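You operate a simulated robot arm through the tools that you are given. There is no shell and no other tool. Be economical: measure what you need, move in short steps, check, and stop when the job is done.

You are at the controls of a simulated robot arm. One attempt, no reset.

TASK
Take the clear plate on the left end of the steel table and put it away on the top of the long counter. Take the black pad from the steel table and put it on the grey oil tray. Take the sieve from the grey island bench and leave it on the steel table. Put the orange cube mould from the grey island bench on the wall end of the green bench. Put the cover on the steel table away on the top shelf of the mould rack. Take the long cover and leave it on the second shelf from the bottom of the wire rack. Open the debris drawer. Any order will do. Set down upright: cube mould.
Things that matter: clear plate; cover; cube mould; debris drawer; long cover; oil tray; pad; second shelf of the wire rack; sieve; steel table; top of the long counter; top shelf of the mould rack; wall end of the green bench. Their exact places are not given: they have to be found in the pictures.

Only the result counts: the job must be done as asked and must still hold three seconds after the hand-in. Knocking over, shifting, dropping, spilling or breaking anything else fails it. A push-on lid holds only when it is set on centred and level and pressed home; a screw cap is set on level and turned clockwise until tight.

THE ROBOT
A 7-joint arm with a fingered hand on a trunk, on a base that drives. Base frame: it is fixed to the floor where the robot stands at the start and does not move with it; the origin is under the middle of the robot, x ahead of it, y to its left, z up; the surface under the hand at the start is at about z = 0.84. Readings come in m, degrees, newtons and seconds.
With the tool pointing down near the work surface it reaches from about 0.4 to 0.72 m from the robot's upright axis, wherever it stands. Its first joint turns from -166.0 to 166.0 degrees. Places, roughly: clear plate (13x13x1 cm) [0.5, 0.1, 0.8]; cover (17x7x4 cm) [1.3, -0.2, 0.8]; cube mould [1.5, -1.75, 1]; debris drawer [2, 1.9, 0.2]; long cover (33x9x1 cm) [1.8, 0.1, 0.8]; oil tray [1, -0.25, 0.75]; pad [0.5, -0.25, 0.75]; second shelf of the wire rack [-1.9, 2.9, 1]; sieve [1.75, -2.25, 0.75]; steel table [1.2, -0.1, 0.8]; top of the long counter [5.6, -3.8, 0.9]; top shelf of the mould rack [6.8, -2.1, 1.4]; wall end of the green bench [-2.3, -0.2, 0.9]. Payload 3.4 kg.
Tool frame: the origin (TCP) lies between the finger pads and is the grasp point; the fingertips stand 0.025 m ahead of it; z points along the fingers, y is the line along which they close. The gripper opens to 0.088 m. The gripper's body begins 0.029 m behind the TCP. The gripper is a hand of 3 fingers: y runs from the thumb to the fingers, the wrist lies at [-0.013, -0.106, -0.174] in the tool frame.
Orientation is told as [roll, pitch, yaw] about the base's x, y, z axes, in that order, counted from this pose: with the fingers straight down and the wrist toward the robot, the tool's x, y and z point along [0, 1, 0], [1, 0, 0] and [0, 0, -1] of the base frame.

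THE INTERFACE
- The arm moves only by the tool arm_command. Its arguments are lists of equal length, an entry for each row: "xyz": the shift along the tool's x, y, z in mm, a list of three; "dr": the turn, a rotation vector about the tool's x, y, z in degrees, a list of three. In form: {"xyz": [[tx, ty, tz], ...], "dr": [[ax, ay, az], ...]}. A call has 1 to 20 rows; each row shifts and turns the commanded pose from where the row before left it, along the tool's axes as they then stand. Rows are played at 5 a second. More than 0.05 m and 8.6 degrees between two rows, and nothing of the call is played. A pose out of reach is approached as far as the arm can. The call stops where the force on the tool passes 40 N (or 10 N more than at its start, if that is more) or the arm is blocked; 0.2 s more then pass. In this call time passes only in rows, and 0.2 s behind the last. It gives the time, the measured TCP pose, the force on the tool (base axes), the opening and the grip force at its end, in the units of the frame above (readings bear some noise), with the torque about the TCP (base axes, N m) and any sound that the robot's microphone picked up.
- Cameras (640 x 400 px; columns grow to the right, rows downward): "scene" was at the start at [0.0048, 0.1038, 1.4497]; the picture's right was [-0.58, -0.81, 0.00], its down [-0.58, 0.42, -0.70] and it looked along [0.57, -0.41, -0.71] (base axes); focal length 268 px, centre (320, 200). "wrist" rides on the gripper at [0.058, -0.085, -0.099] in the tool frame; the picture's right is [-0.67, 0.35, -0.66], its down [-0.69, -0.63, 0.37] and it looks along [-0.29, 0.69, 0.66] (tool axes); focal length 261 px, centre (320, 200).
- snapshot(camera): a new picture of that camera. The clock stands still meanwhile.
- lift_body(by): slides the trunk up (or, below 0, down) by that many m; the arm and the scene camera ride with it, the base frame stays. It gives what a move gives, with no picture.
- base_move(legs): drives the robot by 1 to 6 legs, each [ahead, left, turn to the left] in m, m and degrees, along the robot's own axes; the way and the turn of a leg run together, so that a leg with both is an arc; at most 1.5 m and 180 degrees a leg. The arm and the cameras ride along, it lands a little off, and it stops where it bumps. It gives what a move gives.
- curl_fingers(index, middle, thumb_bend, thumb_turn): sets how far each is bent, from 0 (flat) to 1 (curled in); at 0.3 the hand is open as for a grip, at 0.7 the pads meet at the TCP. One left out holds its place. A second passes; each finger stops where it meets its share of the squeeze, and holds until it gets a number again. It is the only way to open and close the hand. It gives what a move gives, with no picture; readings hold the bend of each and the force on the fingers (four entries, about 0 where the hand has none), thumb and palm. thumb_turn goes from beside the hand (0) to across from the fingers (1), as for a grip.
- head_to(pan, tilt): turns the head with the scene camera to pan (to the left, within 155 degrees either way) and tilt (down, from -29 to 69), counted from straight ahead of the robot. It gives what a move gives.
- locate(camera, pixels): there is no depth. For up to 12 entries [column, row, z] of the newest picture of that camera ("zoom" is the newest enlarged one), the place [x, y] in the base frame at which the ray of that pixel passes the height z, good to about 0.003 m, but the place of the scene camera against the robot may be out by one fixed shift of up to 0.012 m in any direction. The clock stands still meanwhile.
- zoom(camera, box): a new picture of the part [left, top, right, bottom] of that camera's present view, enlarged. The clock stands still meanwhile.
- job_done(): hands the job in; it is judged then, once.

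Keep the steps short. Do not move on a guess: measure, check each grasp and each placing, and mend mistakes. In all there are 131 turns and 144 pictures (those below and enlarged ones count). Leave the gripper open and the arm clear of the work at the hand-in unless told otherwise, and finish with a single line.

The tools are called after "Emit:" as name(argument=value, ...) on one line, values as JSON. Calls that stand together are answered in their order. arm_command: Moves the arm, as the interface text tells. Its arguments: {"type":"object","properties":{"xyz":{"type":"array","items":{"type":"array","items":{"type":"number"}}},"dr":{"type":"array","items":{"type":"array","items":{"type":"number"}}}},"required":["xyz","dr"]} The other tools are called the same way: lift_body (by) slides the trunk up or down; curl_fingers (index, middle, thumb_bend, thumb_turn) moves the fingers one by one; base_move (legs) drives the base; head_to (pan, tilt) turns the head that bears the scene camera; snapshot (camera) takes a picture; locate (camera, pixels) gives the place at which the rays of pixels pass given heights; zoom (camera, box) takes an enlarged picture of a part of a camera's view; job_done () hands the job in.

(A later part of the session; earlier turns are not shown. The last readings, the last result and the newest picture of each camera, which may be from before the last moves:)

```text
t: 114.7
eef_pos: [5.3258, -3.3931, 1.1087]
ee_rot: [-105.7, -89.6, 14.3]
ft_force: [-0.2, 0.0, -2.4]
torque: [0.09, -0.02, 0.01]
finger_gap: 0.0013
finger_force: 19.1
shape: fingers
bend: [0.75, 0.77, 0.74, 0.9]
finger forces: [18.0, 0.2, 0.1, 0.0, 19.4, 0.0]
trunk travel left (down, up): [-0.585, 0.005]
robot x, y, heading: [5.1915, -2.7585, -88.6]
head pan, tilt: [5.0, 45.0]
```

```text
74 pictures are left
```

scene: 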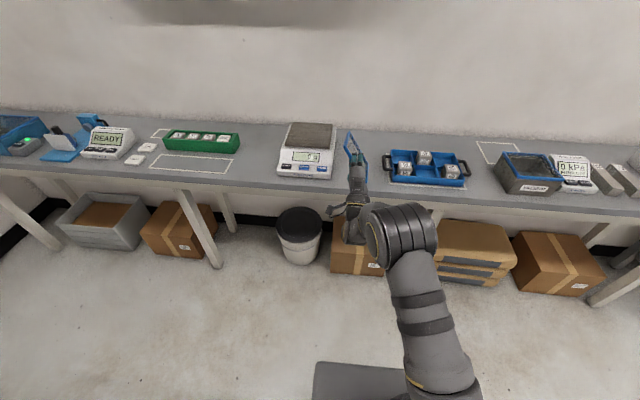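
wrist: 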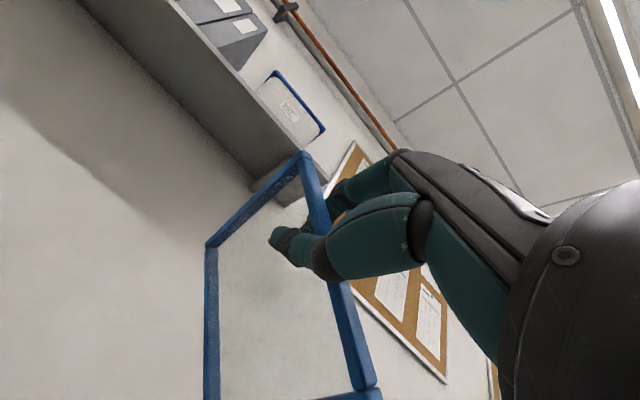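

The near rim measures as rolled about 42° (left side up). I'll roll the hand -42°, move forward 35 mm, and check the gap positions.

Emit:
arm_command(xyz=[[0, 0, 0], [0, 0, 0], [0, 0, 0], [0, 0, 0], [0, 0, 0], [0, 0, 0], [0, 0, 30]], dr=[[0, 0, -7], [0, 0, -7], [0, 0, -7], [0, 0, -7], [0, 0, -7], [0, 0, -7], [0, 0, 0]])

Emit:
locate(camera="scene", pixels=[[334, 176, 0.91], [384, 172, 0.91], [389, 183, 0.91], [359, 184, 0.9], [305, 185, 0.9]])

Emit:
snapshot(camera="scene")

Emit:
snapshot(camera="wrist")

```text
t: 116.3
eef_pos: [5.3393, -3.4235, 1.0996]
ee_rot: [-90.6, -47.5, -1.4]
ft_force: [0.9, 0.1, -1.6]
torque: [0.12, 0.0, -0.05]
finger_gap: 0.0013
finger_force: 18.9
shape: fingers
bend: [0.75, 0.77, 0.74, 0.9]
finger forces: [17.9, 0.0, 0.1, 0.1, 19.9, 0.1]
out of reach, approached as far as the arm can: row 5, 6
trunk travel left (down, up): [-0.585, 0.005]
robot x, y, heading: [5.1939, -2.7568, -88.6]
head pan, tilt: [5.0, 45.0]
```

```text
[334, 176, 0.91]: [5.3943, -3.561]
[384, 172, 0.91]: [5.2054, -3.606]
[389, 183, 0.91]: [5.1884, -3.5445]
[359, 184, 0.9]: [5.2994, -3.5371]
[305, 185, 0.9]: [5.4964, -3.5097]
```

```text
73 pictures are left
```

scene: 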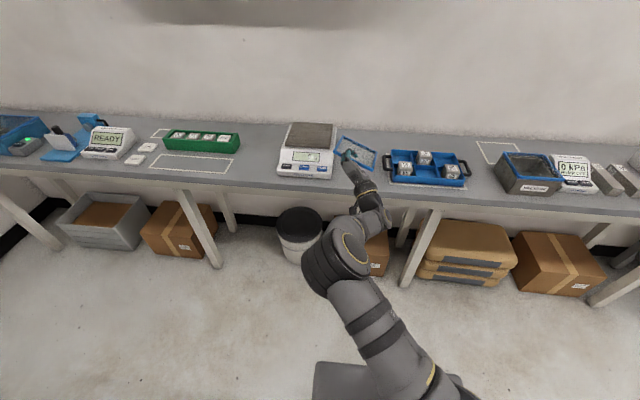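

```text
72 pictures are left
```

wrist: 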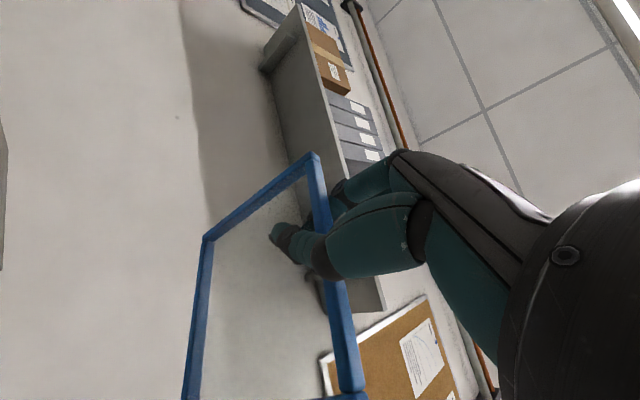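

The plate is nearly level. I'll shift 40 mm right to centre it in the gap and lower with the trunk to about 25 mm above the counter, then look.

Emit:
base_move(legs=[[0.015, -0.038, 0]])

Emit:
lift_body(by=-0.15)

Emit:
snapshot(camera="wrist")

Emit:
zoom(camera="scene", box=[280, 90, 440, 190])

```text
t: 117.1
eef_pos: [5.3025, -3.4378, 1.1005]
ee_rot: [-90.5, -47.6, -1.3]
ft_force: [0.2, -0.6, -2.3]
torque: [0.09, 0.0, -0.01]
finger_gap: 0.0012
finger_force: 18.0
shape: fingers
bend: [0.75, 0.77, 0.74, 0.9]
finger forces: [18.0, 0.0, 0.0, 0.2, 19.7, 0.0]
trunk travel left (down, up): [-0.585, 0.005]
robot x, y, heading: [5.155, -2.7714, -88.4]
head pan, tilt: [5.0, 45.0]
```

```text
t: 118.9
eef_pos: [5.3026, -3.4381, 0.9509]
ee_rot: [-90.6, -47.5, -1.2]
ft_force: [0.2, 0.1, -2.3]
torque: [0.06, -0.02, -0.01]
finger_gap: 0.0011
finger_force: 19.2
shape: fingers
bend: [0.75, 0.77, 0.74, 0.9]
finger forces: [17.9, 0.0, 0.0, 0.0, 19.7, 0.0]
trunk travel left (down, up): [-0.435, 0.155]
robot x, y, heading: [5.155, -2.7715, -88.8]
head pan, tilt: [5.0, 45.0]
```

```text
71 pictures are left
```

wrist: 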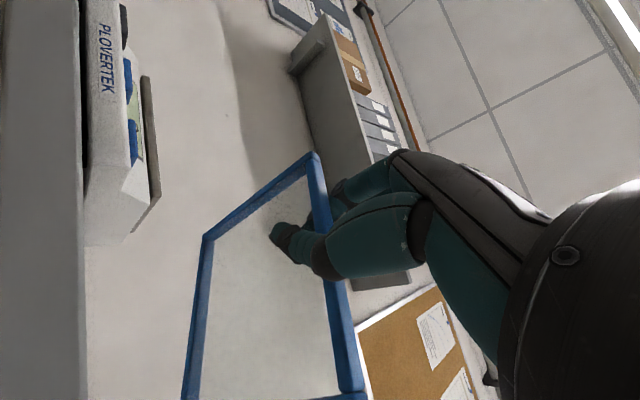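

```text
4.00 times, centred on (360, 140) of scene
```

zoom: 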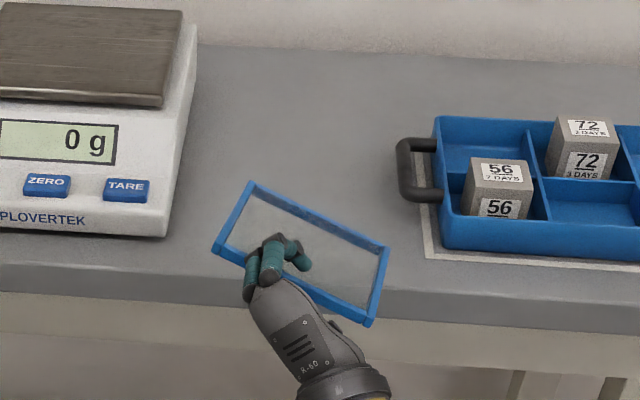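

The plate is still about 6° right-side-down and 8° nose-down. I'll correct both, and move 25 mm forward.

Emit:
arm_command(xyz=[[0, 0, 12], [0, 0, 12]], dr=[[-3, -2.7, -2.8], [-3, -2.7, -2.8]])

Emit:
lift_body(by=-0.025)

Emit:
snapshot(camera="wrist")

Emit:
zoom(camera="scene", box=[280, 80, 440, 180])

```text
t: 119.5
eef_pos: [5.3007, -3.4619, 0.9518]
ee_rot: [-101.4, -41.4, 6.3]
ft_force: [1.0, 0.0, -1.9]
torque: [0.12, -0.01, -0.02]
finger_gap: 0.0012
finger_force: 19.3
shape: fingers
bend: [0.75, 0.77, 0.74, 0.9]
finger forces: [17.9, 0.0, 0.0, 0.1, 19.8, 0.0]
trunk travel left (down, up): [-0.435, 0.155]
robot x, y, heading: [5.1553, -2.7702, -88.2]
head pan, tilt: [5.0, 45.0]
```

```text
t: 120.2
eef_pos: [5.3006, -3.4615, 0.9275]
ee_rot: [-101.3, -41.4, 6.2]
ft_force: [-0.3, -0.4, -3.1]
torque: [0.08, 0.01, 0.02]
finger_gap: 0.0014
finger_force: 18.5
shape: fingers
bend: [0.75, 0.77, 0.74, 0.9]
finger forces: [17.9, 0.0, 0.1, 0.0, 19.8, 0.0]
trunk travel left (down, up): [-0.41, 0.18]
robot x, y, heading: [5.1598, -2.7728, -88.3]
head pan, tilt: [5.0, 45.0]
```

```text
69 pictures are left
```

wrist: 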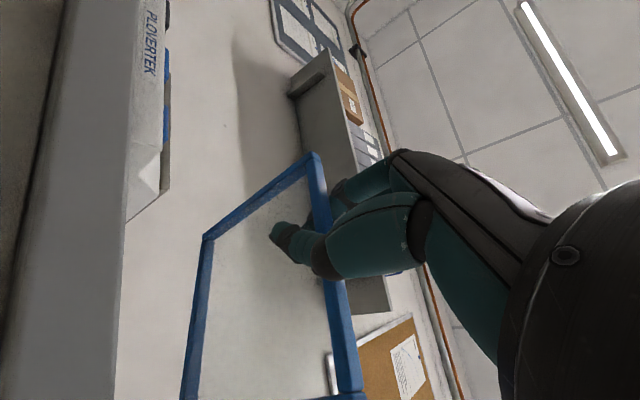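

```text
4.00 times, centred on (360, 130) of scene
```

zoom: 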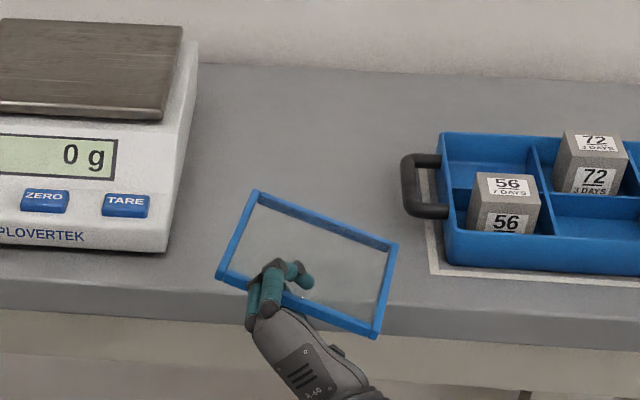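

I'll measure the counter edge and the plate corners in this zoomed picture.

Emit:
locate(camera="zoom", pixels=[[150, 287, 0.9], [450, 296, 0.9], [218, 276, 0.915], [375, 335, 0.905], [256, 192, 0.915], [396, 246, 0.905], [308, 280, 0.905], [150, 280, 0.9]])

Emit:
zoom(camera="scene", box=[325, 115, 385, 165])

```text
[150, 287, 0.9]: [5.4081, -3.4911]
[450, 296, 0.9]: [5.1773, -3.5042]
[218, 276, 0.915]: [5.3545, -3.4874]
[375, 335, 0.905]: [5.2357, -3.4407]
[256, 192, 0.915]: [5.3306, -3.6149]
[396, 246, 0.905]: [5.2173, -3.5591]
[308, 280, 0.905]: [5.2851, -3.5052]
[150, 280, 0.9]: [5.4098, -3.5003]
```

```text
8.00 times, centred on (355, 140) of scene
```

zoom: 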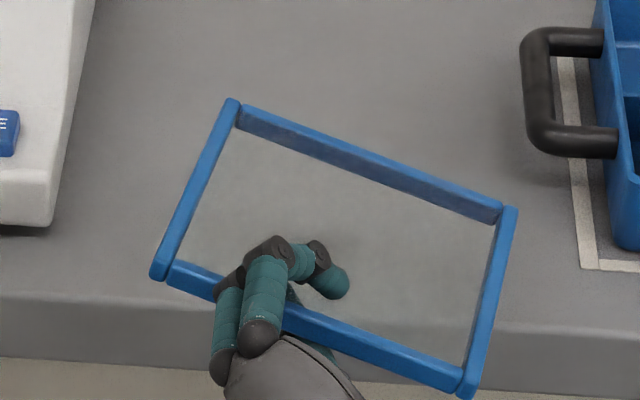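

The plate's centre is 2.8 cm inside the edge (y≈-3.497), and the thumb should be just outside. I'll back off 5 mm and lower in small trunk steps until it rests.

Emit:
base_move(legs=[[-0.005, 0, 0]])

Emit:
lift_body(by=-0.012)

Emit:
lift_body(by=-0.006)

Emit:
lift_body(by=-0.005)

Emit:
zoom(camera="scene", box=[325, 110, 385, 160])

```text
t: 120.9
eef_pos: [5.3001, -3.4566, 0.9262]
ee_rot: [-101.4, -41.4, 6.4]
ft_force: [0.8, 0.0, -2.3]
torque: [0.07, -0.04, -0.02]
finger_gap: 0.0014
finger_force: 19.3
shape: fingers
bend: [0.75, 0.77, 0.74, 0.9]
finger forces: [17.8, 0.1, 0.0, 0.0, 19.9, 0.1]
trunk travel left (down, up): [-0.41, 0.18]
robot x, y, heading: [5.1573, -2.7706, -88.5]
head pan, tilt: [5.0, 45.0]
```

```text
t: 121.5
eef_pos: [5.2998, -3.4575, 0.9156]
ee_rot: [-101.4, -41.4, 6.3]
ft_force: [-0.4, 0.5, -1.8]
torque: [0.11, -0.03, -0.03]
finger_gap: 0.0011
finger_force: 19.1
shape: fingers
bend: [0.75, 0.77, 0.75, 0.9]
finger forces: [18.0, 0.0, 0.0, 0.0, 19.9, 0.0]
trunk travel left (down, up): [-0.398, 0.192]
robot x, y, heading: [5.1526, -2.7661, -88.3]
head pan, tilt: [5.0, 45.0]
```

```text
t: 122.1
eef_pos: [5.3003, -3.4562, 0.909]
ee_rot: [-101.2, -41.3, 6.2]
ft_force: [0.2, 0.2, -1.6]
torque: [0.1, -0.02, -0.02]
finger_gap: 0.0013
finger_force: 18.7
shape: fingers
bend: [0.75, 0.77, 0.75, 0.9]
finger forces: [18.0, 0.1, 0.0, 0.0, 19.9, 0.0]
trunk travel left (down, up): [-0.392, 0.198]
robot x, y, heading: [5.1579, -2.766, -88.7]
head pan, tilt: [5.0, 45.0]
```

```text
t: 122.6
eef_pos: [5.3009, -3.4573, 0.9046]
ee_rot: [-101.3, -41.4, 6.2]
ft_force: [0.1, -0.7, -1.3]
torque: [0.11, -0.04, 0.01]
finger_gap: 0.001
finger_force: 19.2
shape: fingers
bend: [0.75, 0.77, 0.75, 0.9]
finger forces: [18.0, 0.1, 0.1, 0.1, 19.9, 0.0]
trunk travel left (down, up): [-0.387, 0.203]
robot x, y, heading: [5.1557, -2.7677, -88.6]
head pan, tilt: [5.0, 45.0]
```

```text
8.00 times, centred on (355, 135) of scene
```

zoom: 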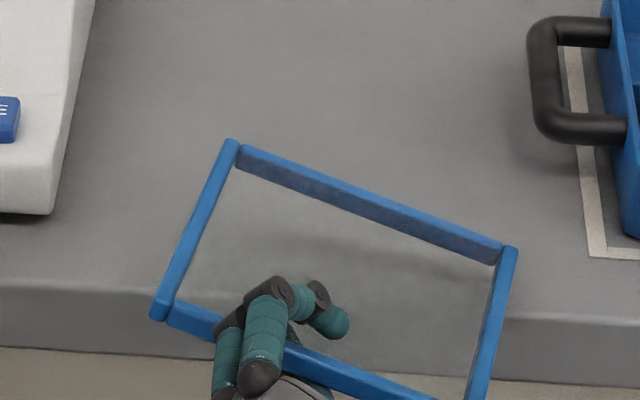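

There's no contact yet, so the counter is a bit lower than I assumed. I'll lower further in small steps.

Emit:
lift_body(by=-0.008)

Emit:
lift_body(by=-0.008)

Emit:
zoom(camera="scene", box=[325, 110, 385, 160])

Emit:
snapshot(camera="wrist")

```text
t: 123.2
eef_pos: [5.3003, -3.4565, 0.8953]
ee_rot: [-101.2, -41.3, 6.4]
ft_force: [-0.9, 1.5, -2.0]
torque: [0.1, -0.05, 0.02]
finger_gap: 0.0012
finger_force: 19.0
shape: fingers
bend: [0.75, 0.77, 0.75, 0.9]
finger forces: [18.0, 0.0, 0.1, 0.1, 19.8, 0.1]
trunk travel left (down, up): [-0.379, 0.211]
robot x, y, heading: [5.1548, -2.7667, -88.4]
head pan, tilt: [5.0, 45.0]
```

```text
t: 123.8
eef_pos: [5.2999, -3.4562, 0.8886]
ee_rot: [-101.3, -41.3, 6.3]
ft_force: [0.8, 0.2, -0.9]
torque: [0.03, 0.0, -0.05]
finger_gap: 0.0013
finger_force: 17.6
shape: fingers
bend: [0.75, 0.77, 0.74, 0.9]
finger forces: [17.1, 0.0, 0.0, 0.0, 18.5, 0.1]
trunk travel left (down, up): [-0.371, 0.219]
robot x, y, heading: [5.1577, -2.7665, -88.5]
head pan, tilt: [5.0, 45.0]
```

```text
8.00 times, centred on (355, 135) of scene
```

zoom: 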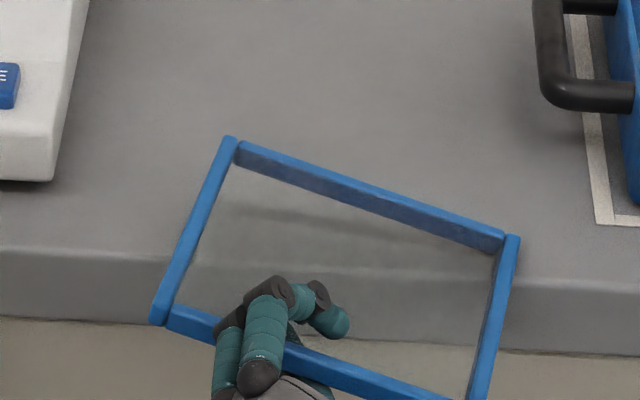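

```text
64 pictures are left
```

wrist: 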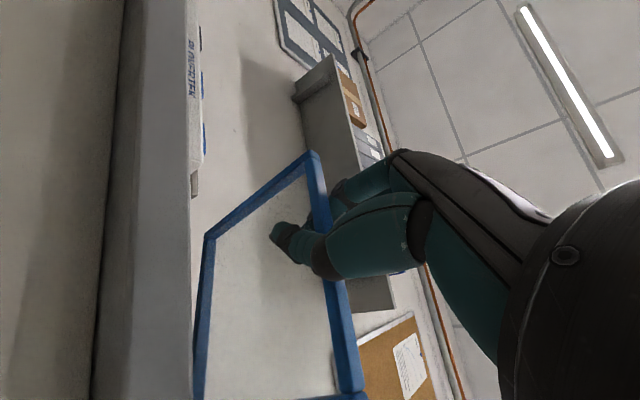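

It just touches now; the counter top is near z≈0.875, so I can go 30 mm deeper with the thumb still outside. I'll raise, advance and lower again.

Emit:
lift_body(by=0.015)

Emit:
base_move(legs=[[0.03, 0, 0]])

Emit:
lift_body(by=-0.012)

Emit:
lift_body(by=-0.005)

Emit:
zoom(camera="scene", box=[325, 110, 385, 160])

```text
t: 124.4
eef_pos: [5.2997, -3.4562, 0.9028]
ee_rot: [-101.3, -41.4, 6.2]
ft_force: [0.5, 0.4, -1.9]
torque: [0.12, -0.04, 0.0]
finger_gap: 0.0013
finger_force: 19.4
shape: fingers
bend: [0.75, 0.77, 0.75, 0.9]
finger forces: [17.9, 0.0, 0.1, 0.0, 19.9, 0.0]
trunk travel left (down, up): [-0.386, 0.204]
robot x, y, heading: [5.156, -2.7673, -88.6]
head pan, tilt: [5.0, 45.0]
```

```text
t: 125.2
eef_pos: [5.3014, -3.4879, 0.9028]
ee_rot: [-101.3, -41.4, 6.2]
ft_force: [0.3, 0.4, -1.3]
torque: [0.1, -0.05, -0.01]
finger_gap: 0.0011
finger_force: 19.1
shape: fingers
bend: [0.75, 0.77, 0.75, 0.9]
finger forces: [18.0, 0.0, 0.0, 0.1, 19.9, 0.0]
trunk travel left (down, up): [-0.386, 0.204]
robot x, y, heading: [5.158, -2.7979, -88.6]
head pan, tilt: [5.0, 45.0]
```

```text
t: 125.8
eef_pos: [5.301, -3.487, 0.8922]
ee_rot: [-101.3, -41.5, 6.1]
ft_force: [0.1, -0.7, -1.6]
torque: [0.08, 0.02, -0.03]
finger_gap: 0.0009
finger_force: 18.2
shape: fingers
bend: [0.75, 0.77, 0.75, 0.9]
finger forces: [17.6, 0.0, 0.0, 0.1, 19.2, 0.1]
trunk travel left (down, up): [-0.374, 0.216]
robot x, y, heading: [5.1532, -2.8, -88.6]
head pan, tilt: [5.0, 45.0]
```

```text
t: 126.4
eef_pos: [5.3004, -3.488, 0.8867]
ee_rot: [-101.2, -41.5, 6.3]
ft_force: [1.1, 0.0, -0.7]
torque: [0.03, 0.03, 0.02]
finger_gap: 0.001
finger_force: 17.2
shape: fingers
bend: [0.75, 0.77, 0.75, 0.9]
finger forces: [16.9, 0.0, 0.0, 0.0, 18.1, 0.0]
trunk travel left (down, up): [-0.369, 0.221]
robot x, y, heading: [5.1576, -2.7945, -88.7]
head pan, tilt: [5.0, 45.0]
```

```text
8.00 times, centred on (355, 135) of scene
```

zoom: 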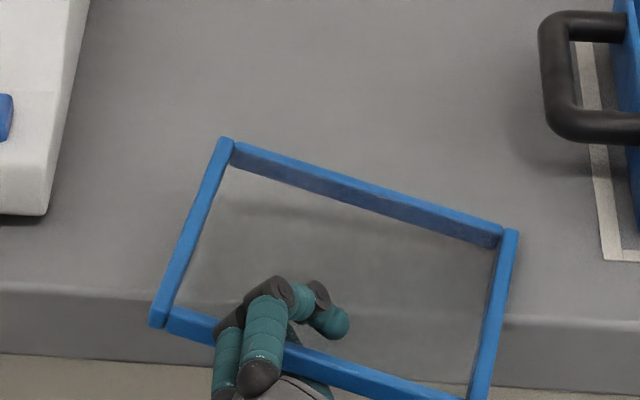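

About 70 % of the plate is now over the counter and it is resting partly. I'll lower a little more until it takes the weight.

Emit:
lift_body(by=-0.006)

Emit:
lift_body(by=-0.005)

Emit:
zoom(camera="scene", box=[325, 110, 385, 160])

```text
t: 126.9
eef_pos: [5.3009, -3.4877, 0.8808]
ee_rot: [-101.4, -41.4, 6.4]
ft_force: [0.2, -0.1, -0.3]
torque: [0.02, 0.07, 0.0]
finger_gap: 0.001
finger_force: 18.2
shape: fingers
bend: [0.75, 0.77, 0.75, 0.9]
finger forces: [16.4, 1.2, 0.0, 0.0, 18.2, 0.1]
trunk travel left (down, up): [-0.363, 0.227]
robot x, y, heading: [5.1543, -2.7971, -88.5]
head pan, tilt: [5.0, 45.0]
```

```text
t: 127.5
eef_pos: [5.3014, -3.4867, 0.8753]
ee_rot: [-101.4, -41.4, 6.4]
ft_force: [0.4, 0.6, 0.8]
torque: [0.01, 0.09, -0.02]
finger_gap: 0.0011
finger_force: 18.5
shape: fingers
bend: [0.75, 0.77, 0.74, 0.9]
finger forces: [15.3, 3.3, 0.0, 0.1, 18.8, 0.0]
trunk travel left (down, up): [-0.358, 0.232]
robot x, y, heading: [5.1543, -2.7976, -88.3]
head pan, tilt: [5.0, 45.0]
```

```text
8.00 times, centred on (355, 135) of scene
```

zoom: 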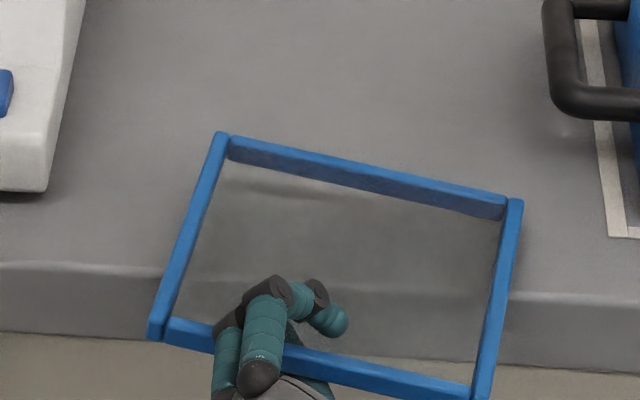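

The weight is nearly carried. The thumb is still about 2 cm outside the edge, so I'll slide 18 mm further in and lower a touch.

Emit:
base_move(legs=[[0.018, 0, 0]])

Emit:
lift_body(by=-0.005)

Emit:
zoom(camera="scene", box=[325, 110, 385, 160])

```text
t: 128.2
eef_pos: [5.3015, -3.5043, 0.8748]
ee_rot: [-101.3, -41.3, 6.2]
ft_force: [-0.3, 0.1, -0.2]
torque: [0.05, 0.05, -0.01]
finger_gap: 0.001
finger_force: 18.5
shape: fingers
bend: [0.75, 0.77, 0.74, 0.9]
finger forces: [15.8, 2.7, 0.0, 0.0, 18.8, 0.0]
trunk travel left (down, up): [-0.358, 0.232]
robot x, y, heading: [5.1598, -2.8166, -88.3]
head pan, tilt: [5.0, 45.0]
```

```text
t: 128.8
eef_pos: [5.3008, -3.5057, 0.8701]
ee_rot: [-101.3, -41.5, 6.2]
ft_force: [0.4, 0.8, -0.3]
torque: [0.01, 0.17, 0.0]
finger_gap: 0.0013
finger_force: 19.0
shape: fingers
bend: [0.75, 0.77, 0.74, 0.9]
finger forces: [13.3, 6.6, 0.0, 0.0, 19.1, 0.0]
trunk travel left (down, up): [-0.353, 0.237]
robot x, y, heading: [5.1564, -2.816, -88.5]
head pan, tilt: [5.0, 45.0]
```

```text
8.00 times, centred on (355, 135) of scene
```

zoom: 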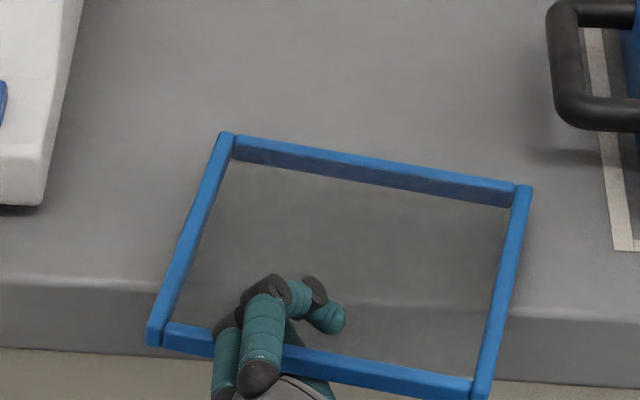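

The plate lies nearly flat with about 65 % supported. I'll open the hand gently and check that it stays.

Emit:
lift_body(by=-0.003)

Emit:
curl_fingers(index=0.55, middle=0.55, thumb_bend=0.6)

Emit:
zoom(camera="scene", box=[325, 110, 385, 160])

Emit:
snapshot(camera="wrist")

```text
t: 129.3
eef_pos: [5.3009, -3.5042, 0.8666]
ee_rot: [-101.3, -41.4, 6.2]
ft_force: [0.6, 0.8, 1.3]
torque: [-0.02, 0.17, -0.01]
finger_gap: 0.0011
finger_force: 20.0
shape: fingers
bend: [0.75, 0.77, 0.74, 0.9]
finger forces: [13.8, 7.1, 0.0, 0.0, 19.4, 0.0]
trunk travel left (down, up): [-0.35, 0.24]
robot x, y, heading: [5.1575, -2.814, -88.2]
head pan, tilt: [5.0, 45.0]
```

```text
t: 130.3
eef_pos: [5.3013, -3.5061, 0.8678]
ee_rot: [-101.3, -41.4, 6.2]
ft_force: [-0.5, -0.6, -0.9]
torque: [0.0, 0.02, 0.0]
finger_gap: 0.0253
finger_force: 0.5
shape: fingers
bend: [0.55, 0.55, 0.6, 0.97]
finger forces: [0.1, 0.0, 0.0, 0.0, 0.9, 0.1]
trunk travel left (down, up): [-0.35, 0.24]
robot x, y, heading: [5.1556, -2.8139, -88.5]
head pan, tilt: [5.0, 45.0]
```

```text
8.00 times, centred on (355, 135) of scene
```

zoom: 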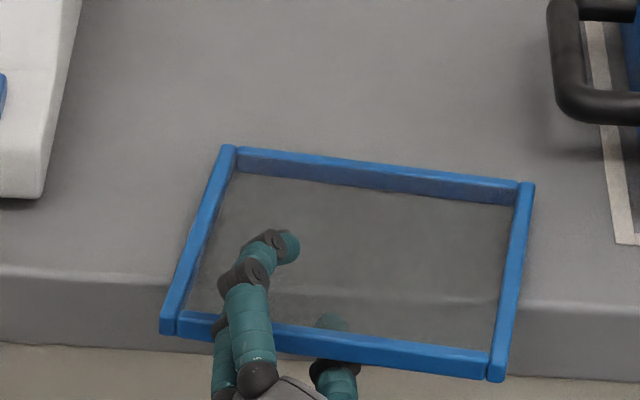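

```text
59 pictures are left
```

wrist: 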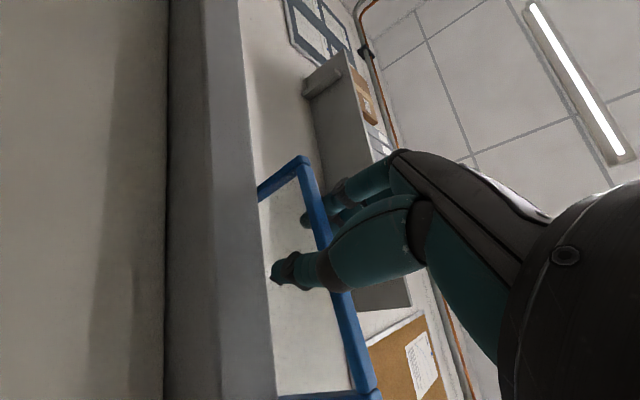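

The plate is lying flat. I'll open wider and reverse straight out, then close the fingers to push it fully onto the counter.

Emit:
curl_fingers(index=0.38, middle=0.38, thumb_bend=0.4)

Emit:
base_move(legs=[[-0.12, 0, 0]])

Emit:
zoom(camera="scene", box=[315, 100, 405, 165])

```text
t: 131.3
eef_pos: [5.3019, -3.5041, 0.8672]
ee_rot: [-101.2, -41.4, 6.2]
ft_force: [-0.9, -0.5, 0.0]
torque: [0.0, 0.02, -0.01]
finger_gap: 0.0652
finger_force: 0.0
shape: fingers
bend: [0.38, 0.38, 0.4, 0.97]
finger forces: [0.0, 0.0, 0.0, 0.0, 0.1, 0.0]
trunk travel left (down, up): [-0.35, 0.24]
robot x, y, heading: [5.1574, -2.8187, -88.7]
head pan, tilt: [5.0, 45.0]
```

```text
t: 132.5
eef_pos: [5.297, -3.3861, 0.8666]
ee_rot: [-101.3, -41.3, 6.2]
ft_force: [-0.4, 0.0, 0.5]
torque: [0.01, -0.01, -0.02]
finger_gap: 0.0652
finger_force: 0.0
shape: fingers
bend: [0.38, 0.38, 0.4, 0.97]
finger forces: [0.0, 0.1, 0.0, 0.0, 0.0, 0.1]
trunk travel left (down, up): [-0.35, 0.24]
robot x, y, heading: [5.1516, -2.6932, -88.7]
head pan, tilt: [5.0, 45.0]
```

```text
6.15 times, centred on (360, 132) of scene
```

zoom: 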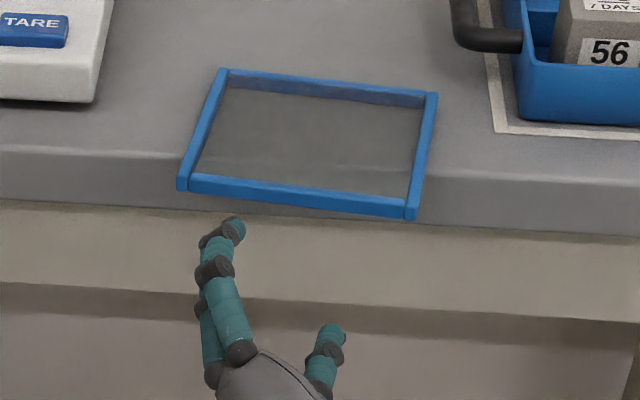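

The plate stays put with a small overhang. I'll close the hand, raise it 13 mm to rim height, and push the plate in about 4 cm.

Emit:
curl_fingers(index=0.7, middle=0.7, thumb_bend=0.7)

Emit:
lift_body(by=0.016)

Emit:
base_move(legs=[[0.14, -0.008, 0]])

Emit:
zoom(camera="scene", box=[315, 100, 405, 165])

```text
t: 133.5
eef_pos: [5.2977, -3.3848, 0.867]
ee_rot: [-101.3, -41.4, 6.3]
ft_force: [0.3, 0.6, 0.3]
torque: [-0.05, 0.0, -0.01]
finger_gap: 0.0
finger_force: 0.0
shape: fingers
bend: [0.7, 0.7, 0.7, 0.97]
finger forces: [0.0, 0.1, 0.0, 0.0, 0.1, 0.0]
trunk travel left (down, up): [-0.35, 0.24]
robot x, y, heading: [5.1522, -2.6966, -88.7]
head pan, tilt: [5.0, 45.0]
```

```text
t: 134.2
eef_pos: [5.2978, -3.3851, 0.8822]
ee_rot: [-101.3, -41.3, 6.2]
ft_force: [0.2, 0.6, -0.7]
torque: [0.0, -0.01, 0.01]
finger_gap: 0.0002
finger_force: 0.0
shape: fingers
bend: [0.7, 0.7, 0.7, 0.97]
finger forces: [0.0, 0.0, 0.0, 0.0, 0.0, 0.0]
trunk travel left (down, up): [-0.366, 0.224]
robot x, y, heading: [5.1524, -2.6941, -88.5]
head pan, tilt: [5.0, 45.0]
```

```text
t: 135.5
eef_pos: [5.2953, -3.5227, 0.8836]
ee_rot: [-101.3, -41.4, 6.3]
ft_force: [-0.3, 0.6, 0.0]
torque: [0.05, -0.02, 0.01]
finger_gap: 0.0
finger_force: 0.2
shape: fingers
bend: [0.7, 0.7, 0.7, 0.98]
finger forces: [0.0, 0.1, 0.0, 0.0, 0.6, 0.1]
trunk travel left (down, up): [-0.366, 0.224]
robot x, y, heading: [5.1516, -2.8349, -88.5]
head pan, tilt: [5.0, 45.0]
```

```text
6.15 times, centred on (360, 132) of scene
```

zoom: 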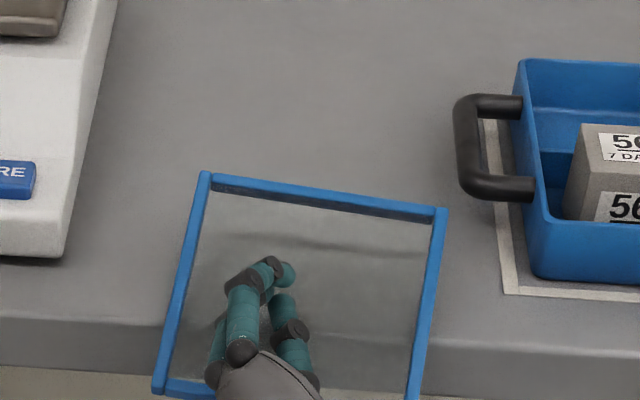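

The hand seems to have gone over or under the rim rather than pushing it. I'll look from the wrist and a closer scene view.

Emit:
snapshot(camera="wrist")

Emit:
zoom(camera="scene", box=[325, 115, 395, 185])

```text
56 pictures are left
```

wrist: 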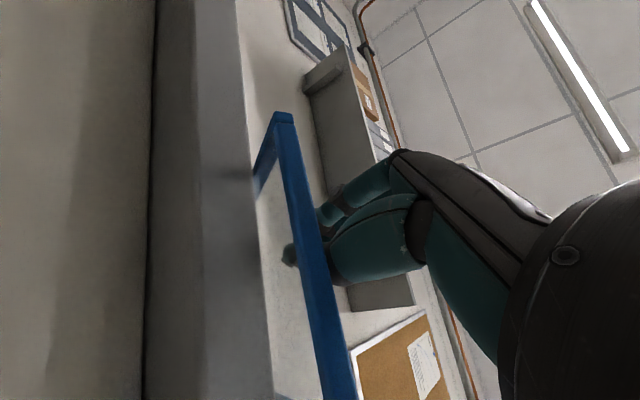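

```text
5.71 times, centred on (360, 150) of scene
```

zoom: 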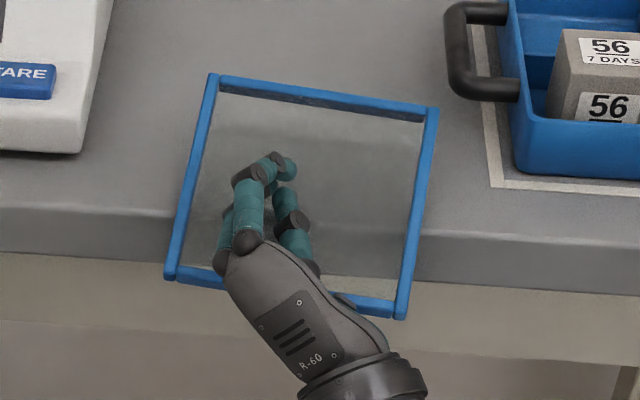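

The fingers are above the sheet, over the part that is supported. I can press lightly on the sheet and push forward against the far rim. I'll lower until there is light contact.

Emit:
lift_body(by=-0.004)

Emit:
lift_body(by=-0.002)

Emit:
lift_body(by=-0.002)

```text
t: 136.0
eef_pos: [5.2953, -3.5229, 0.8787]
ee_rot: [-101.4, -41.5, 6.3]
ft_force: [-0.5, 1.2, 2.9]
torque: [-0.03, 0.01, 0.03]
finger_gap: 0.0
finger_force: 1.6
shape: fingers
bend: [0.7, 0.7, 0.71, 0.99]
finger forces: [0.1, 0.0, 0.1, 0.0, 3.4, 0.0]
trunk travel left (down, up): [-0.362, 0.228]
robot x, y, heading: [5.1543, -2.8352, -88.4]
head pan, tilt: [5.0, 45.0]
```

```text
t: 136.5
eef_pos: [5.2963, -3.5237, 0.8789]
ee_rot: [-101.3, -41.4, 6.5]
ft_force: [0.1, 2.0, 5.0]
torque: [-0.05, 0.07, -0.03]
finger_gap: 0.0
finger_force: 2.8
shape: fingers
bend: [0.7, 0.7, 0.71, 1.0]
finger forces: [0.0, 0.0, 0.0, 0.0, 5.4, 0.1]
trunk travel left (down, up): [-0.36, 0.23]
robot x, y, heading: [5.1504, -2.8368, -88.4]
head pan, tilt: [5.0, 45.0]
```

```text
t: 137.1
eef_pos: [5.2961, -3.522, 0.8765]
ee_rot: [-101.4, -41.4, 6.4]
ft_force: [0.1, 1.1, 7.2]
torque: [-0.12, 0.05, -0.01]
finger_gap: 0.0
finger_force: 3.5
shape: fingers
bend: [0.69, 0.7, 0.71, 1.0]
finger forces: [0.0, 0.1, 0.0, 0.1, 7.1, 0.1]
trunk travel left (down, up): [-0.358, 0.232]
robot x, y, heading: [5.1497, -2.8335, -88.2]
head pan, tilt: [5.0, 45.0]
```

There's a steady 7 N contact and the plate isn't tipping. I'll drive forward 45 mm, dragging it inward.

Emit:
base_move(legs=[[0.045, 0, 0]])

Emit:
zoom(camera="scene", box=[325, 105, 395, 175])

```text
t: 137.9
eef_pos: [5.2994, -3.5447, 0.8872]
ee_rot: [-103.6, -41.6, 8.4]
ft_force: [-0.8, 11.1, 14.9]
torque: [0.3, 0.17, -0.1]
finger_gap: 0.0001
finger_force: 10.2
shape: fingers
bend: [0.69, 0.7, 0.72, 1.0]
finger forces: [0.0, 0.1, 0.0, 0.0, 20.6, 0.1]
trunk travel left (down, up): [-0.358, 0.232]
robot x, y, heading: [5.1508, -2.861, -88.3]
head pan, tilt: [5.0, 45.0]
stopped in leg 1: the force on the tool passed its limit at 50 N (the readings are from after the stop); the commanded pose is now the measured one
```

```text
5.71 times, centred on (360, 140) of scene
```

zoom: 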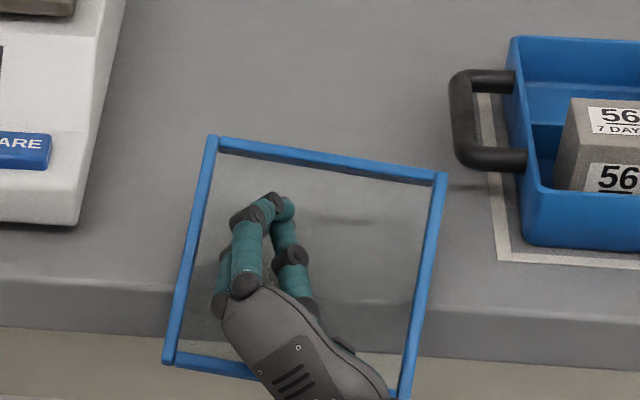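

The force rose and the plate's far end looks raised, so the hand is pressing its overhanging side down. I'll lift the hand slowly and look.

Emit:
lift_body(by=0.008)

Emit:
lift_body(by=0.012)

Emit:
snapshot(camera="wrist")

Emit:
zoom(camera="scene", box=[325, 115, 395, 185])

```text
t: 138.5
eef_pos: [5.2985, -3.547, 0.8915]
ee_rot: [-102.9, -41.5, 7.9]
ft_force: [0.4, 6.5, 7.8]
torque: [0.21, 0.07, -0.1]
finger_gap: 0.0
finger_force: 4.4
shape: fingers
bend: [0.69, 0.7, 0.71, 1.0]
finger forces: [0.1, 0.0, 0.0, 0.1, 8.9, 0.1]
trunk travel left (down, up): [-0.366, 0.224]
robot x, y, heading: [5.1498, -2.8581, -88.3]
head pan, tilt: [5.0, 45.0]
```

```text
t: 139.1
eef_pos: [5.2983, -3.5485, 0.901]
ee_rot: [-102.8, -41.4, 7.7]
ft_force: [0.2, 0.2, 1.3]
torque: [0.04, -0.01, -0.03]
finger_gap: 0.0001
finger_force: 0.5
shape: fingers
bend: [0.7, 0.7, 0.7, 0.98]
finger forces: [0.0, 0.0, 0.0, 0.0, 0.6, 0.0]
trunk travel left (down, up): [-0.378, 0.212]
robot x, y, heading: [5.1503, -2.8627, -88.4]
head pan, tilt: [5.0, 45.0]
```

```text
53 pictures are left
```

wrist: 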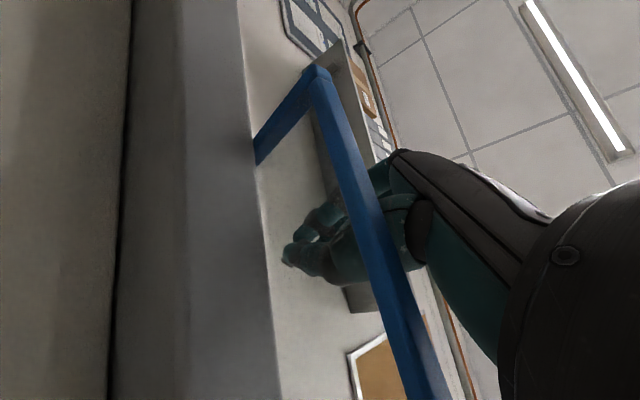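

```text
5.71 times, centred on (360, 150) of scene
```

zoom: 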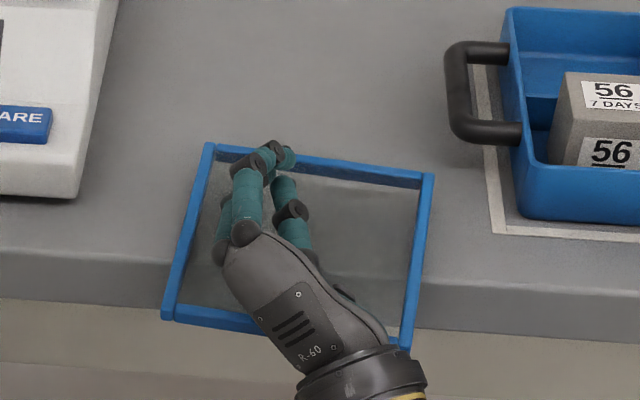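

The plate is back flat and unmoved. I'll retreat, come lower to z≈0.872 so the fist meets the rim's outer face, and push until nearly flush with the edge.

Emit:
base_move(legs=[[-0.125, 0, 0]])

Emit:
lift_body(by=-0.03)

Emit:
base_move(legs=[[0.06, -0.01, 0]])

Emit:
zoom(camera="scene", box=[325, 105, 395, 175])

```text
t: 140.4
eef_pos: [5.2934, -3.424, 0.9029]
ee_rot: [-102.8, -41.5, 7.7]
ft_force: [0.8, -0.6, -0.5]
torque: [0.0, -0.02, -0.03]
finger_gap: 0.0
finger_force: 0.1
shape: fingers
bend: [0.7, 0.7, 0.7, 0.98]
finger forces: [0.0, 0.0, 0.0, 0.0, 0.0, 0.0]
trunk travel left (down, up): [-0.378, 0.212]
robot x, y, heading: [5.1458, -2.7412, -88.4]
head pan, tilt: [5.0, 45.0]
```

```text
t: 141.1
eef_pos: [5.2938, -3.4252, 0.8722]
ee_rot: [-102.9, -41.5, 7.8]
ft_force: [-0.4, 0.2, -0.5]
torque: [-0.03, 0.03, 0.0]
finger_gap: 0.0002
finger_force: 0.0
shape: fingers
bend: [0.7, 0.7, 0.7, 0.98]
finger forces: [0.1, 0.0, 0.1, 0.0, 0.0, 0.0]
trunk travel left (down, up): [-0.348, 0.242]
robot x, y, heading: [5.1486, -2.7361, -88.2]
head pan, tilt: [5.0, 45.0]
```

```text
t: 142.1
eef_pos: [5.2844, -3.4833, 0.8729]
ee_rot: [-102.9, -41.5, 7.9]
ft_force: [0.0, 0.1, 0.3]
torque: [0.01, -0.01, 0.03]
finger_gap: 0.0
finger_force: 0.0
shape: fingers
bend: [0.7, 0.7, 0.7, 0.98]
finger forces: [0.0, 0.0, 0.0, 0.1, 0.0, 0.0]
trunk travel left (down, up): [-0.348, 0.242]
robot x, y, heading: [5.1361, -2.7987, -88.1]
head pan, tilt: [5.0, 45.0]
```

```text
5.71 times, centred on (360, 140) of scene
```

zoom: 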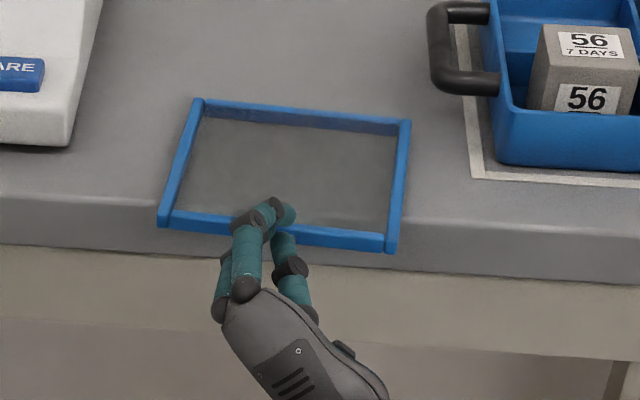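

The push works: about 80 % is on now. I'll push another 18 mm.

Emit:
base_move(legs=[[0.018, 0, 0]])

Emit:
base_move(legs=[[-0.15, 0, 0]])

Emit:
zoom(camera="scene", box=[315, 90, 405, 165])

```text
t: 142.9
eef_pos: [5.286, -3.5015, 0.8724]
ee_rot: [-102.9, -41.5, 7.7]
ft_force: [0.5, -0.4, 0.5]
torque: [0.01, -0.03, -0.01]
finger_gap: 0.0
finger_force: 0.0
shape: fingers
bend: [0.7, 0.7, 0.7, 0.98]
finger forces: [0.0, 0.0, 0.1, 0.0, 0.0, 0.0]
trunk travel left (down, up): [-0.348, 0.242]
robot x, y, heading: [5.14, -2.8146, -88.1]
head pan, tilt: [5.0, 45.0]
```

```text
t: 144.2
eef_pos: [5.2825, -3.3479, 0.8724]
ee_rot: [-103.0, -41.5, 7.7]
ft_force: [0.4, -0.3, -1.1]
torque: [-0.02, 0.01, 0.03]
finger_gap: 0.0001
finger_force: 0.1
shape: fingers
bend: [0.7, 0.7, 0.7, 0.98]
finger forces: [0.0, 0.1, 0.1, 0.1, 0.0, 0.0]
trunk travel left (down, up): [-0.348, 0.242]
robot x, y, heading: [5.1339, -2.6638, -88.6]
head pan, tilt: [5.0, 45.0]
```

```text
5.33 times, centred on (360, 128) of scene
```

zoom: 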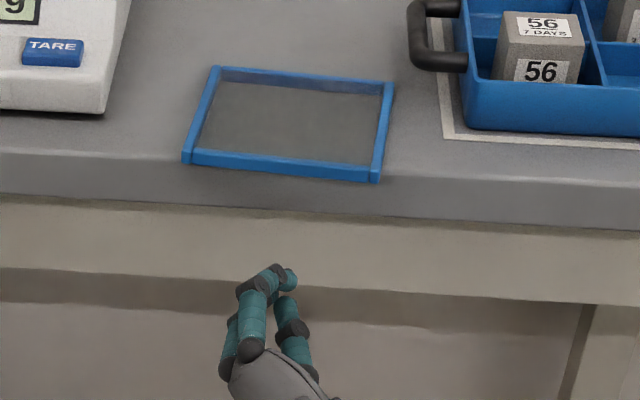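

The plate is fully on the counter top. Next, the sieve, which is best reached from the island's far end. I'll raise, turn the hand to point down, open it, and drive there.

Emit:
lift_body(by=0.2)

Emit:
arm_command(xyz=[[0, 0, 0], [0, 0, 0], [0, 0, 0], [0, 0, 0], [0, 0, 0], [0, 0, 0], [0, 0, 0], [0, 0, 0], [0, 0, 0], [0, 0, 0], [0, 0, 0], [0, 0, 0], [0, 0, 0], [0, 0, 0], [0, 0, 0], [0, 0, 0], [0, 0, 0], [0, 0, 0], [0, 0, 0]], dr=[[4, 3.2, 2.8], [4, 3.2, 2.8], [0, 0, 7], [0, 0, 7], [0, 0, 7], [0, 0, 7], [0, 0, 7], [0, 0, 7], [8.2, 0, 0], [8.2, 0, 0], [8.2, 0, 0], [8.2, 0, 0], [8.2, 0, 0], [8.2, 0, 0], [8.2, 0, 0], [8.2, 0, 0], [8.2, 0, 0], [8.2, 0, 0], [8, 0, 0]])

Emit:
curl_fingers(index=0.3, middle=0.3, thumb_bend=0.3)

Emit:
base_move(legs=[[0, 0, -91.5], [1.5, 0.14, 0], [0.78, 0, 0], [0.3, -0.6, 0]])

Emit:
head_to(pan=0, tilt=45)

Emit:
snapshot(camera="scene")

```text
t: 146.4
eef_pos: [5.2805, -3.3487, 1.0729]
ee_rot: [-102.8, -41.5, 7.7]
ft_force: [0.0, -0.7, 0.9]
torque: [0.0, -0.05, 0.0]
finger_gap: 0.0002
finger_force: 0.0
shape: fingers
bend: [0.7, 0.7, 0.7, 0.98]
finger forces: [0.1, 0.0, 0.0, 0.0, 0.0, 0.1]
trunk travel left (down, up): [-0.548, 0.042]
robot x, y, heading: [5.1329, -2.6604, -88.6]
head pan, tilt: [5.0, 45.0]
```

```text
t: 150.4
eef_pos: [5.2824, -3.3491, 1.0719]
ee_rot: [0.0, 0.8, -91.9]
ft_force: [0.8, 0.1, 0.2]
torque: [0.01, 0.01, -0.02]
finger_gap: 0.0
finger_force: 0.0
shape: fingers
bend: [0.7, 0.7, 0.7, 0.98]
finger forces: [0.0, 0.0, 0.0, 0.1, 0.0, 0.0]
trunk travel left (down, up): [-0.548, 0.042]
robot x, y, heading: [5.1353, -2.6596, -88.6]
head pan, tilt: [5.0, 45.0]
```

```text
t: 151.4
eef_pos: [5.2818, -3.3497, 1.0723]
ee_rot: [0.1, 0.7, -91.9]
ft_force: [0.6, 0.0, -0.2]
torque: [0.0, 0.0, 0.01]
finger_gap: 0.0844
finger_force: 0.0
shape: fingers
bend: [0.3, 0.3, 0.3, 0.98]
finger forces: [0.0, 0.0, 0.0, 0.1, 0.0, 0.0]
trunk travel left (down, up): [-0.548, 0.042]
robot x, y, heading: [5.137, -2.6595, -88.6]
head pan, tilt: [5.0, 45.0]
```

```text
refused: leg 2 is longer than a leg can be; nothing moved
```

```text
t: 152.1
eef_pos: [5.282, -3.3493, 1.0723]
ee_rot: [0.0, 0.6, -92.0]
ft_force: [0.4, 0.1, 1.0]
torque: [0.02, -0.02, 0.03]
finger_gap: 0.0844
finger_force: 0.0
shape: fingers
bend: [0.3, 0.3, 0.3, 0.98]
finger forces: [0.0, 0.0, 0.1, 0.0, 0.1, 0.0]
trunk travel left (down, up): [-0.548, 0.042]
robot x, y, heading: [5.134, -2.6635, -88.3]
head pan, tilt: [0.0, 45.0]
```

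```text
49 pictures are left
```

scene: 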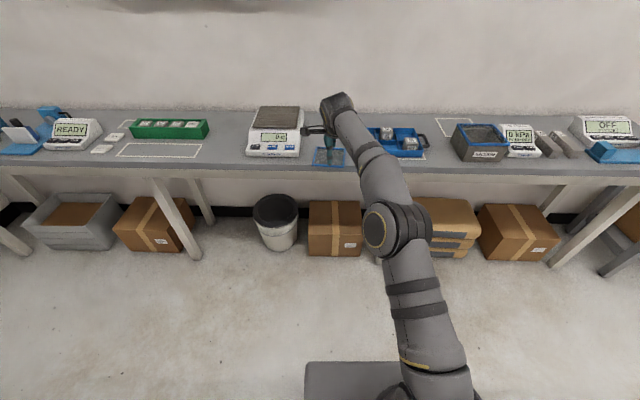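

The hand points down. One leg was slightly too long, so I'll split the drive.

Emit:
base_move(legs=[[0, 0, -91.5], [1.45, 0.14, 0], [0.83, 0, 0], [0.35, -0.55, 0]])

Emit:
snapshot(camera="scene")

```text
t: 170.4
eef_pos: [1.8213, -2.3058, 1.0727]
ee_rot: [0.0, 0.6, 174.6]
ft_force: [-0.5, 0.8, -0.8]
torque: [0.02, -0.02, -0.03]
finger_gap: 0.0846
finger_force: 0.0
shape: fingers
bend: [0.3, 0.3, 0.3, 0.98]
finger forces: [0.0, 0.0, 0.0, 0.0, 0.0, 0.0]
trunk travel left (down, up): [-0.548, 0.042]
robot x, y, heading: [2.5147, -2.1986, 178.3]
head pan, tilt: [0.0, 45.0]
```

```text
48 pictures are left
```

scene: 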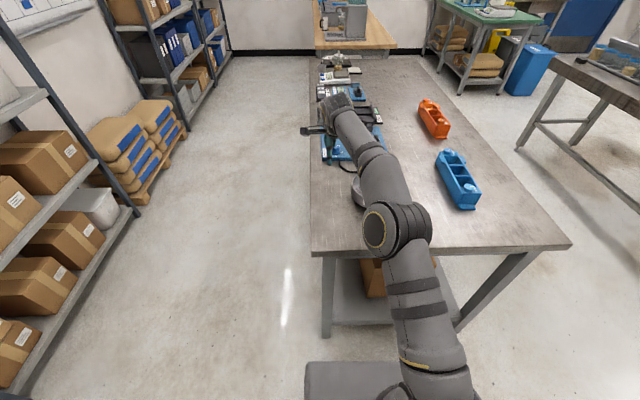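

The sieve is partly hidden behind the forearm near (357,190). I'll zoom there and locate it and the orange mould.

Emit:
zoom(camera="scene", box=[300, 130, 480, 250])

Emit:
locate(camera="scene", pixels=[[356, 192, 0.86], [352, 192, 0.88], [433, 105, 0.88], [420, 100, 0.88], [445, 137, 0.88], [312, 252, 0.84], [570, 243, 0.84], [355, 205, 0.84]])

```text
3.33 times, centred on (390, 190) of scene
```

zoom: 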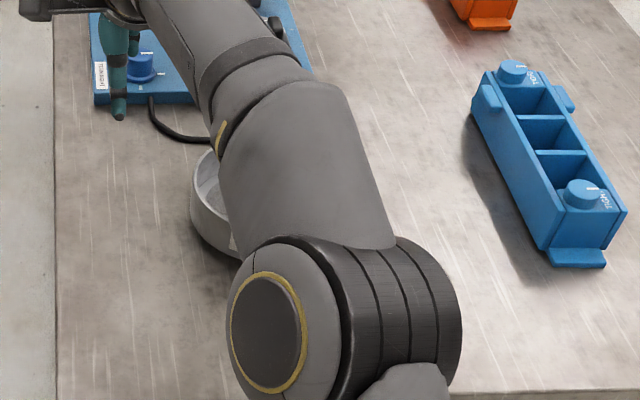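

```text
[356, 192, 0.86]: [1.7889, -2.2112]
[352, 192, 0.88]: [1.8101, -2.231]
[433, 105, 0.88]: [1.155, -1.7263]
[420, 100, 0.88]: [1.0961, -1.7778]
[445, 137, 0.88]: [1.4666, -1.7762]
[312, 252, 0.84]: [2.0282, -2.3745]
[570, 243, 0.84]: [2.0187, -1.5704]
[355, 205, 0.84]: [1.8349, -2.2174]
```

The sieve's centre is around [1.77, -2.13]. I'll back off 0.3 m to see it with the wrist camera.

Emit:
base_move(legs=[[-0.28, 0, 0]])

Emit:
snapshot(camera="wrist")

```text
t: 172.4
eef_pos: [2.095, -2.3109, 1.0725]
ee_rot: [0.0, 0.5, 174.1]
ft_force: [0.0, -0.1, -0.5]
torque: [0.01, 0.0, 0.02]
finger_gap: 0.0844
finger_force: 0.0
shape: fingers
bend: [0.3, 0.3, 0.3, 0.98]
finger forces: [0.1, 0.0, 0.1, 0.0, 0.1, 0.1]
trunk travel left (down, up): [-0.548, 0.042]
robot x, y, heading: [2.787, -2.2105, 178.0]
head pan, tilt: [0.0, 45.0]
```

```text
46 pictures are left
```

wrist: 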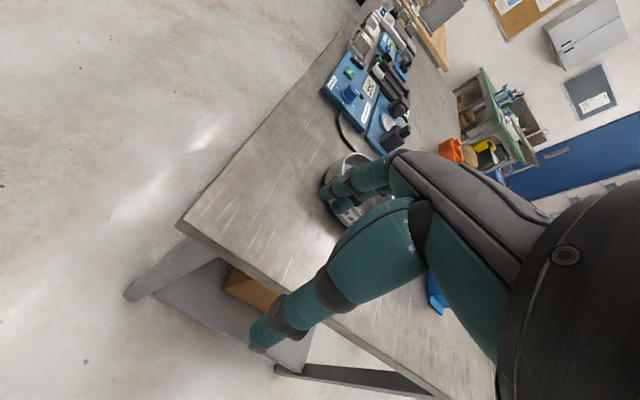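

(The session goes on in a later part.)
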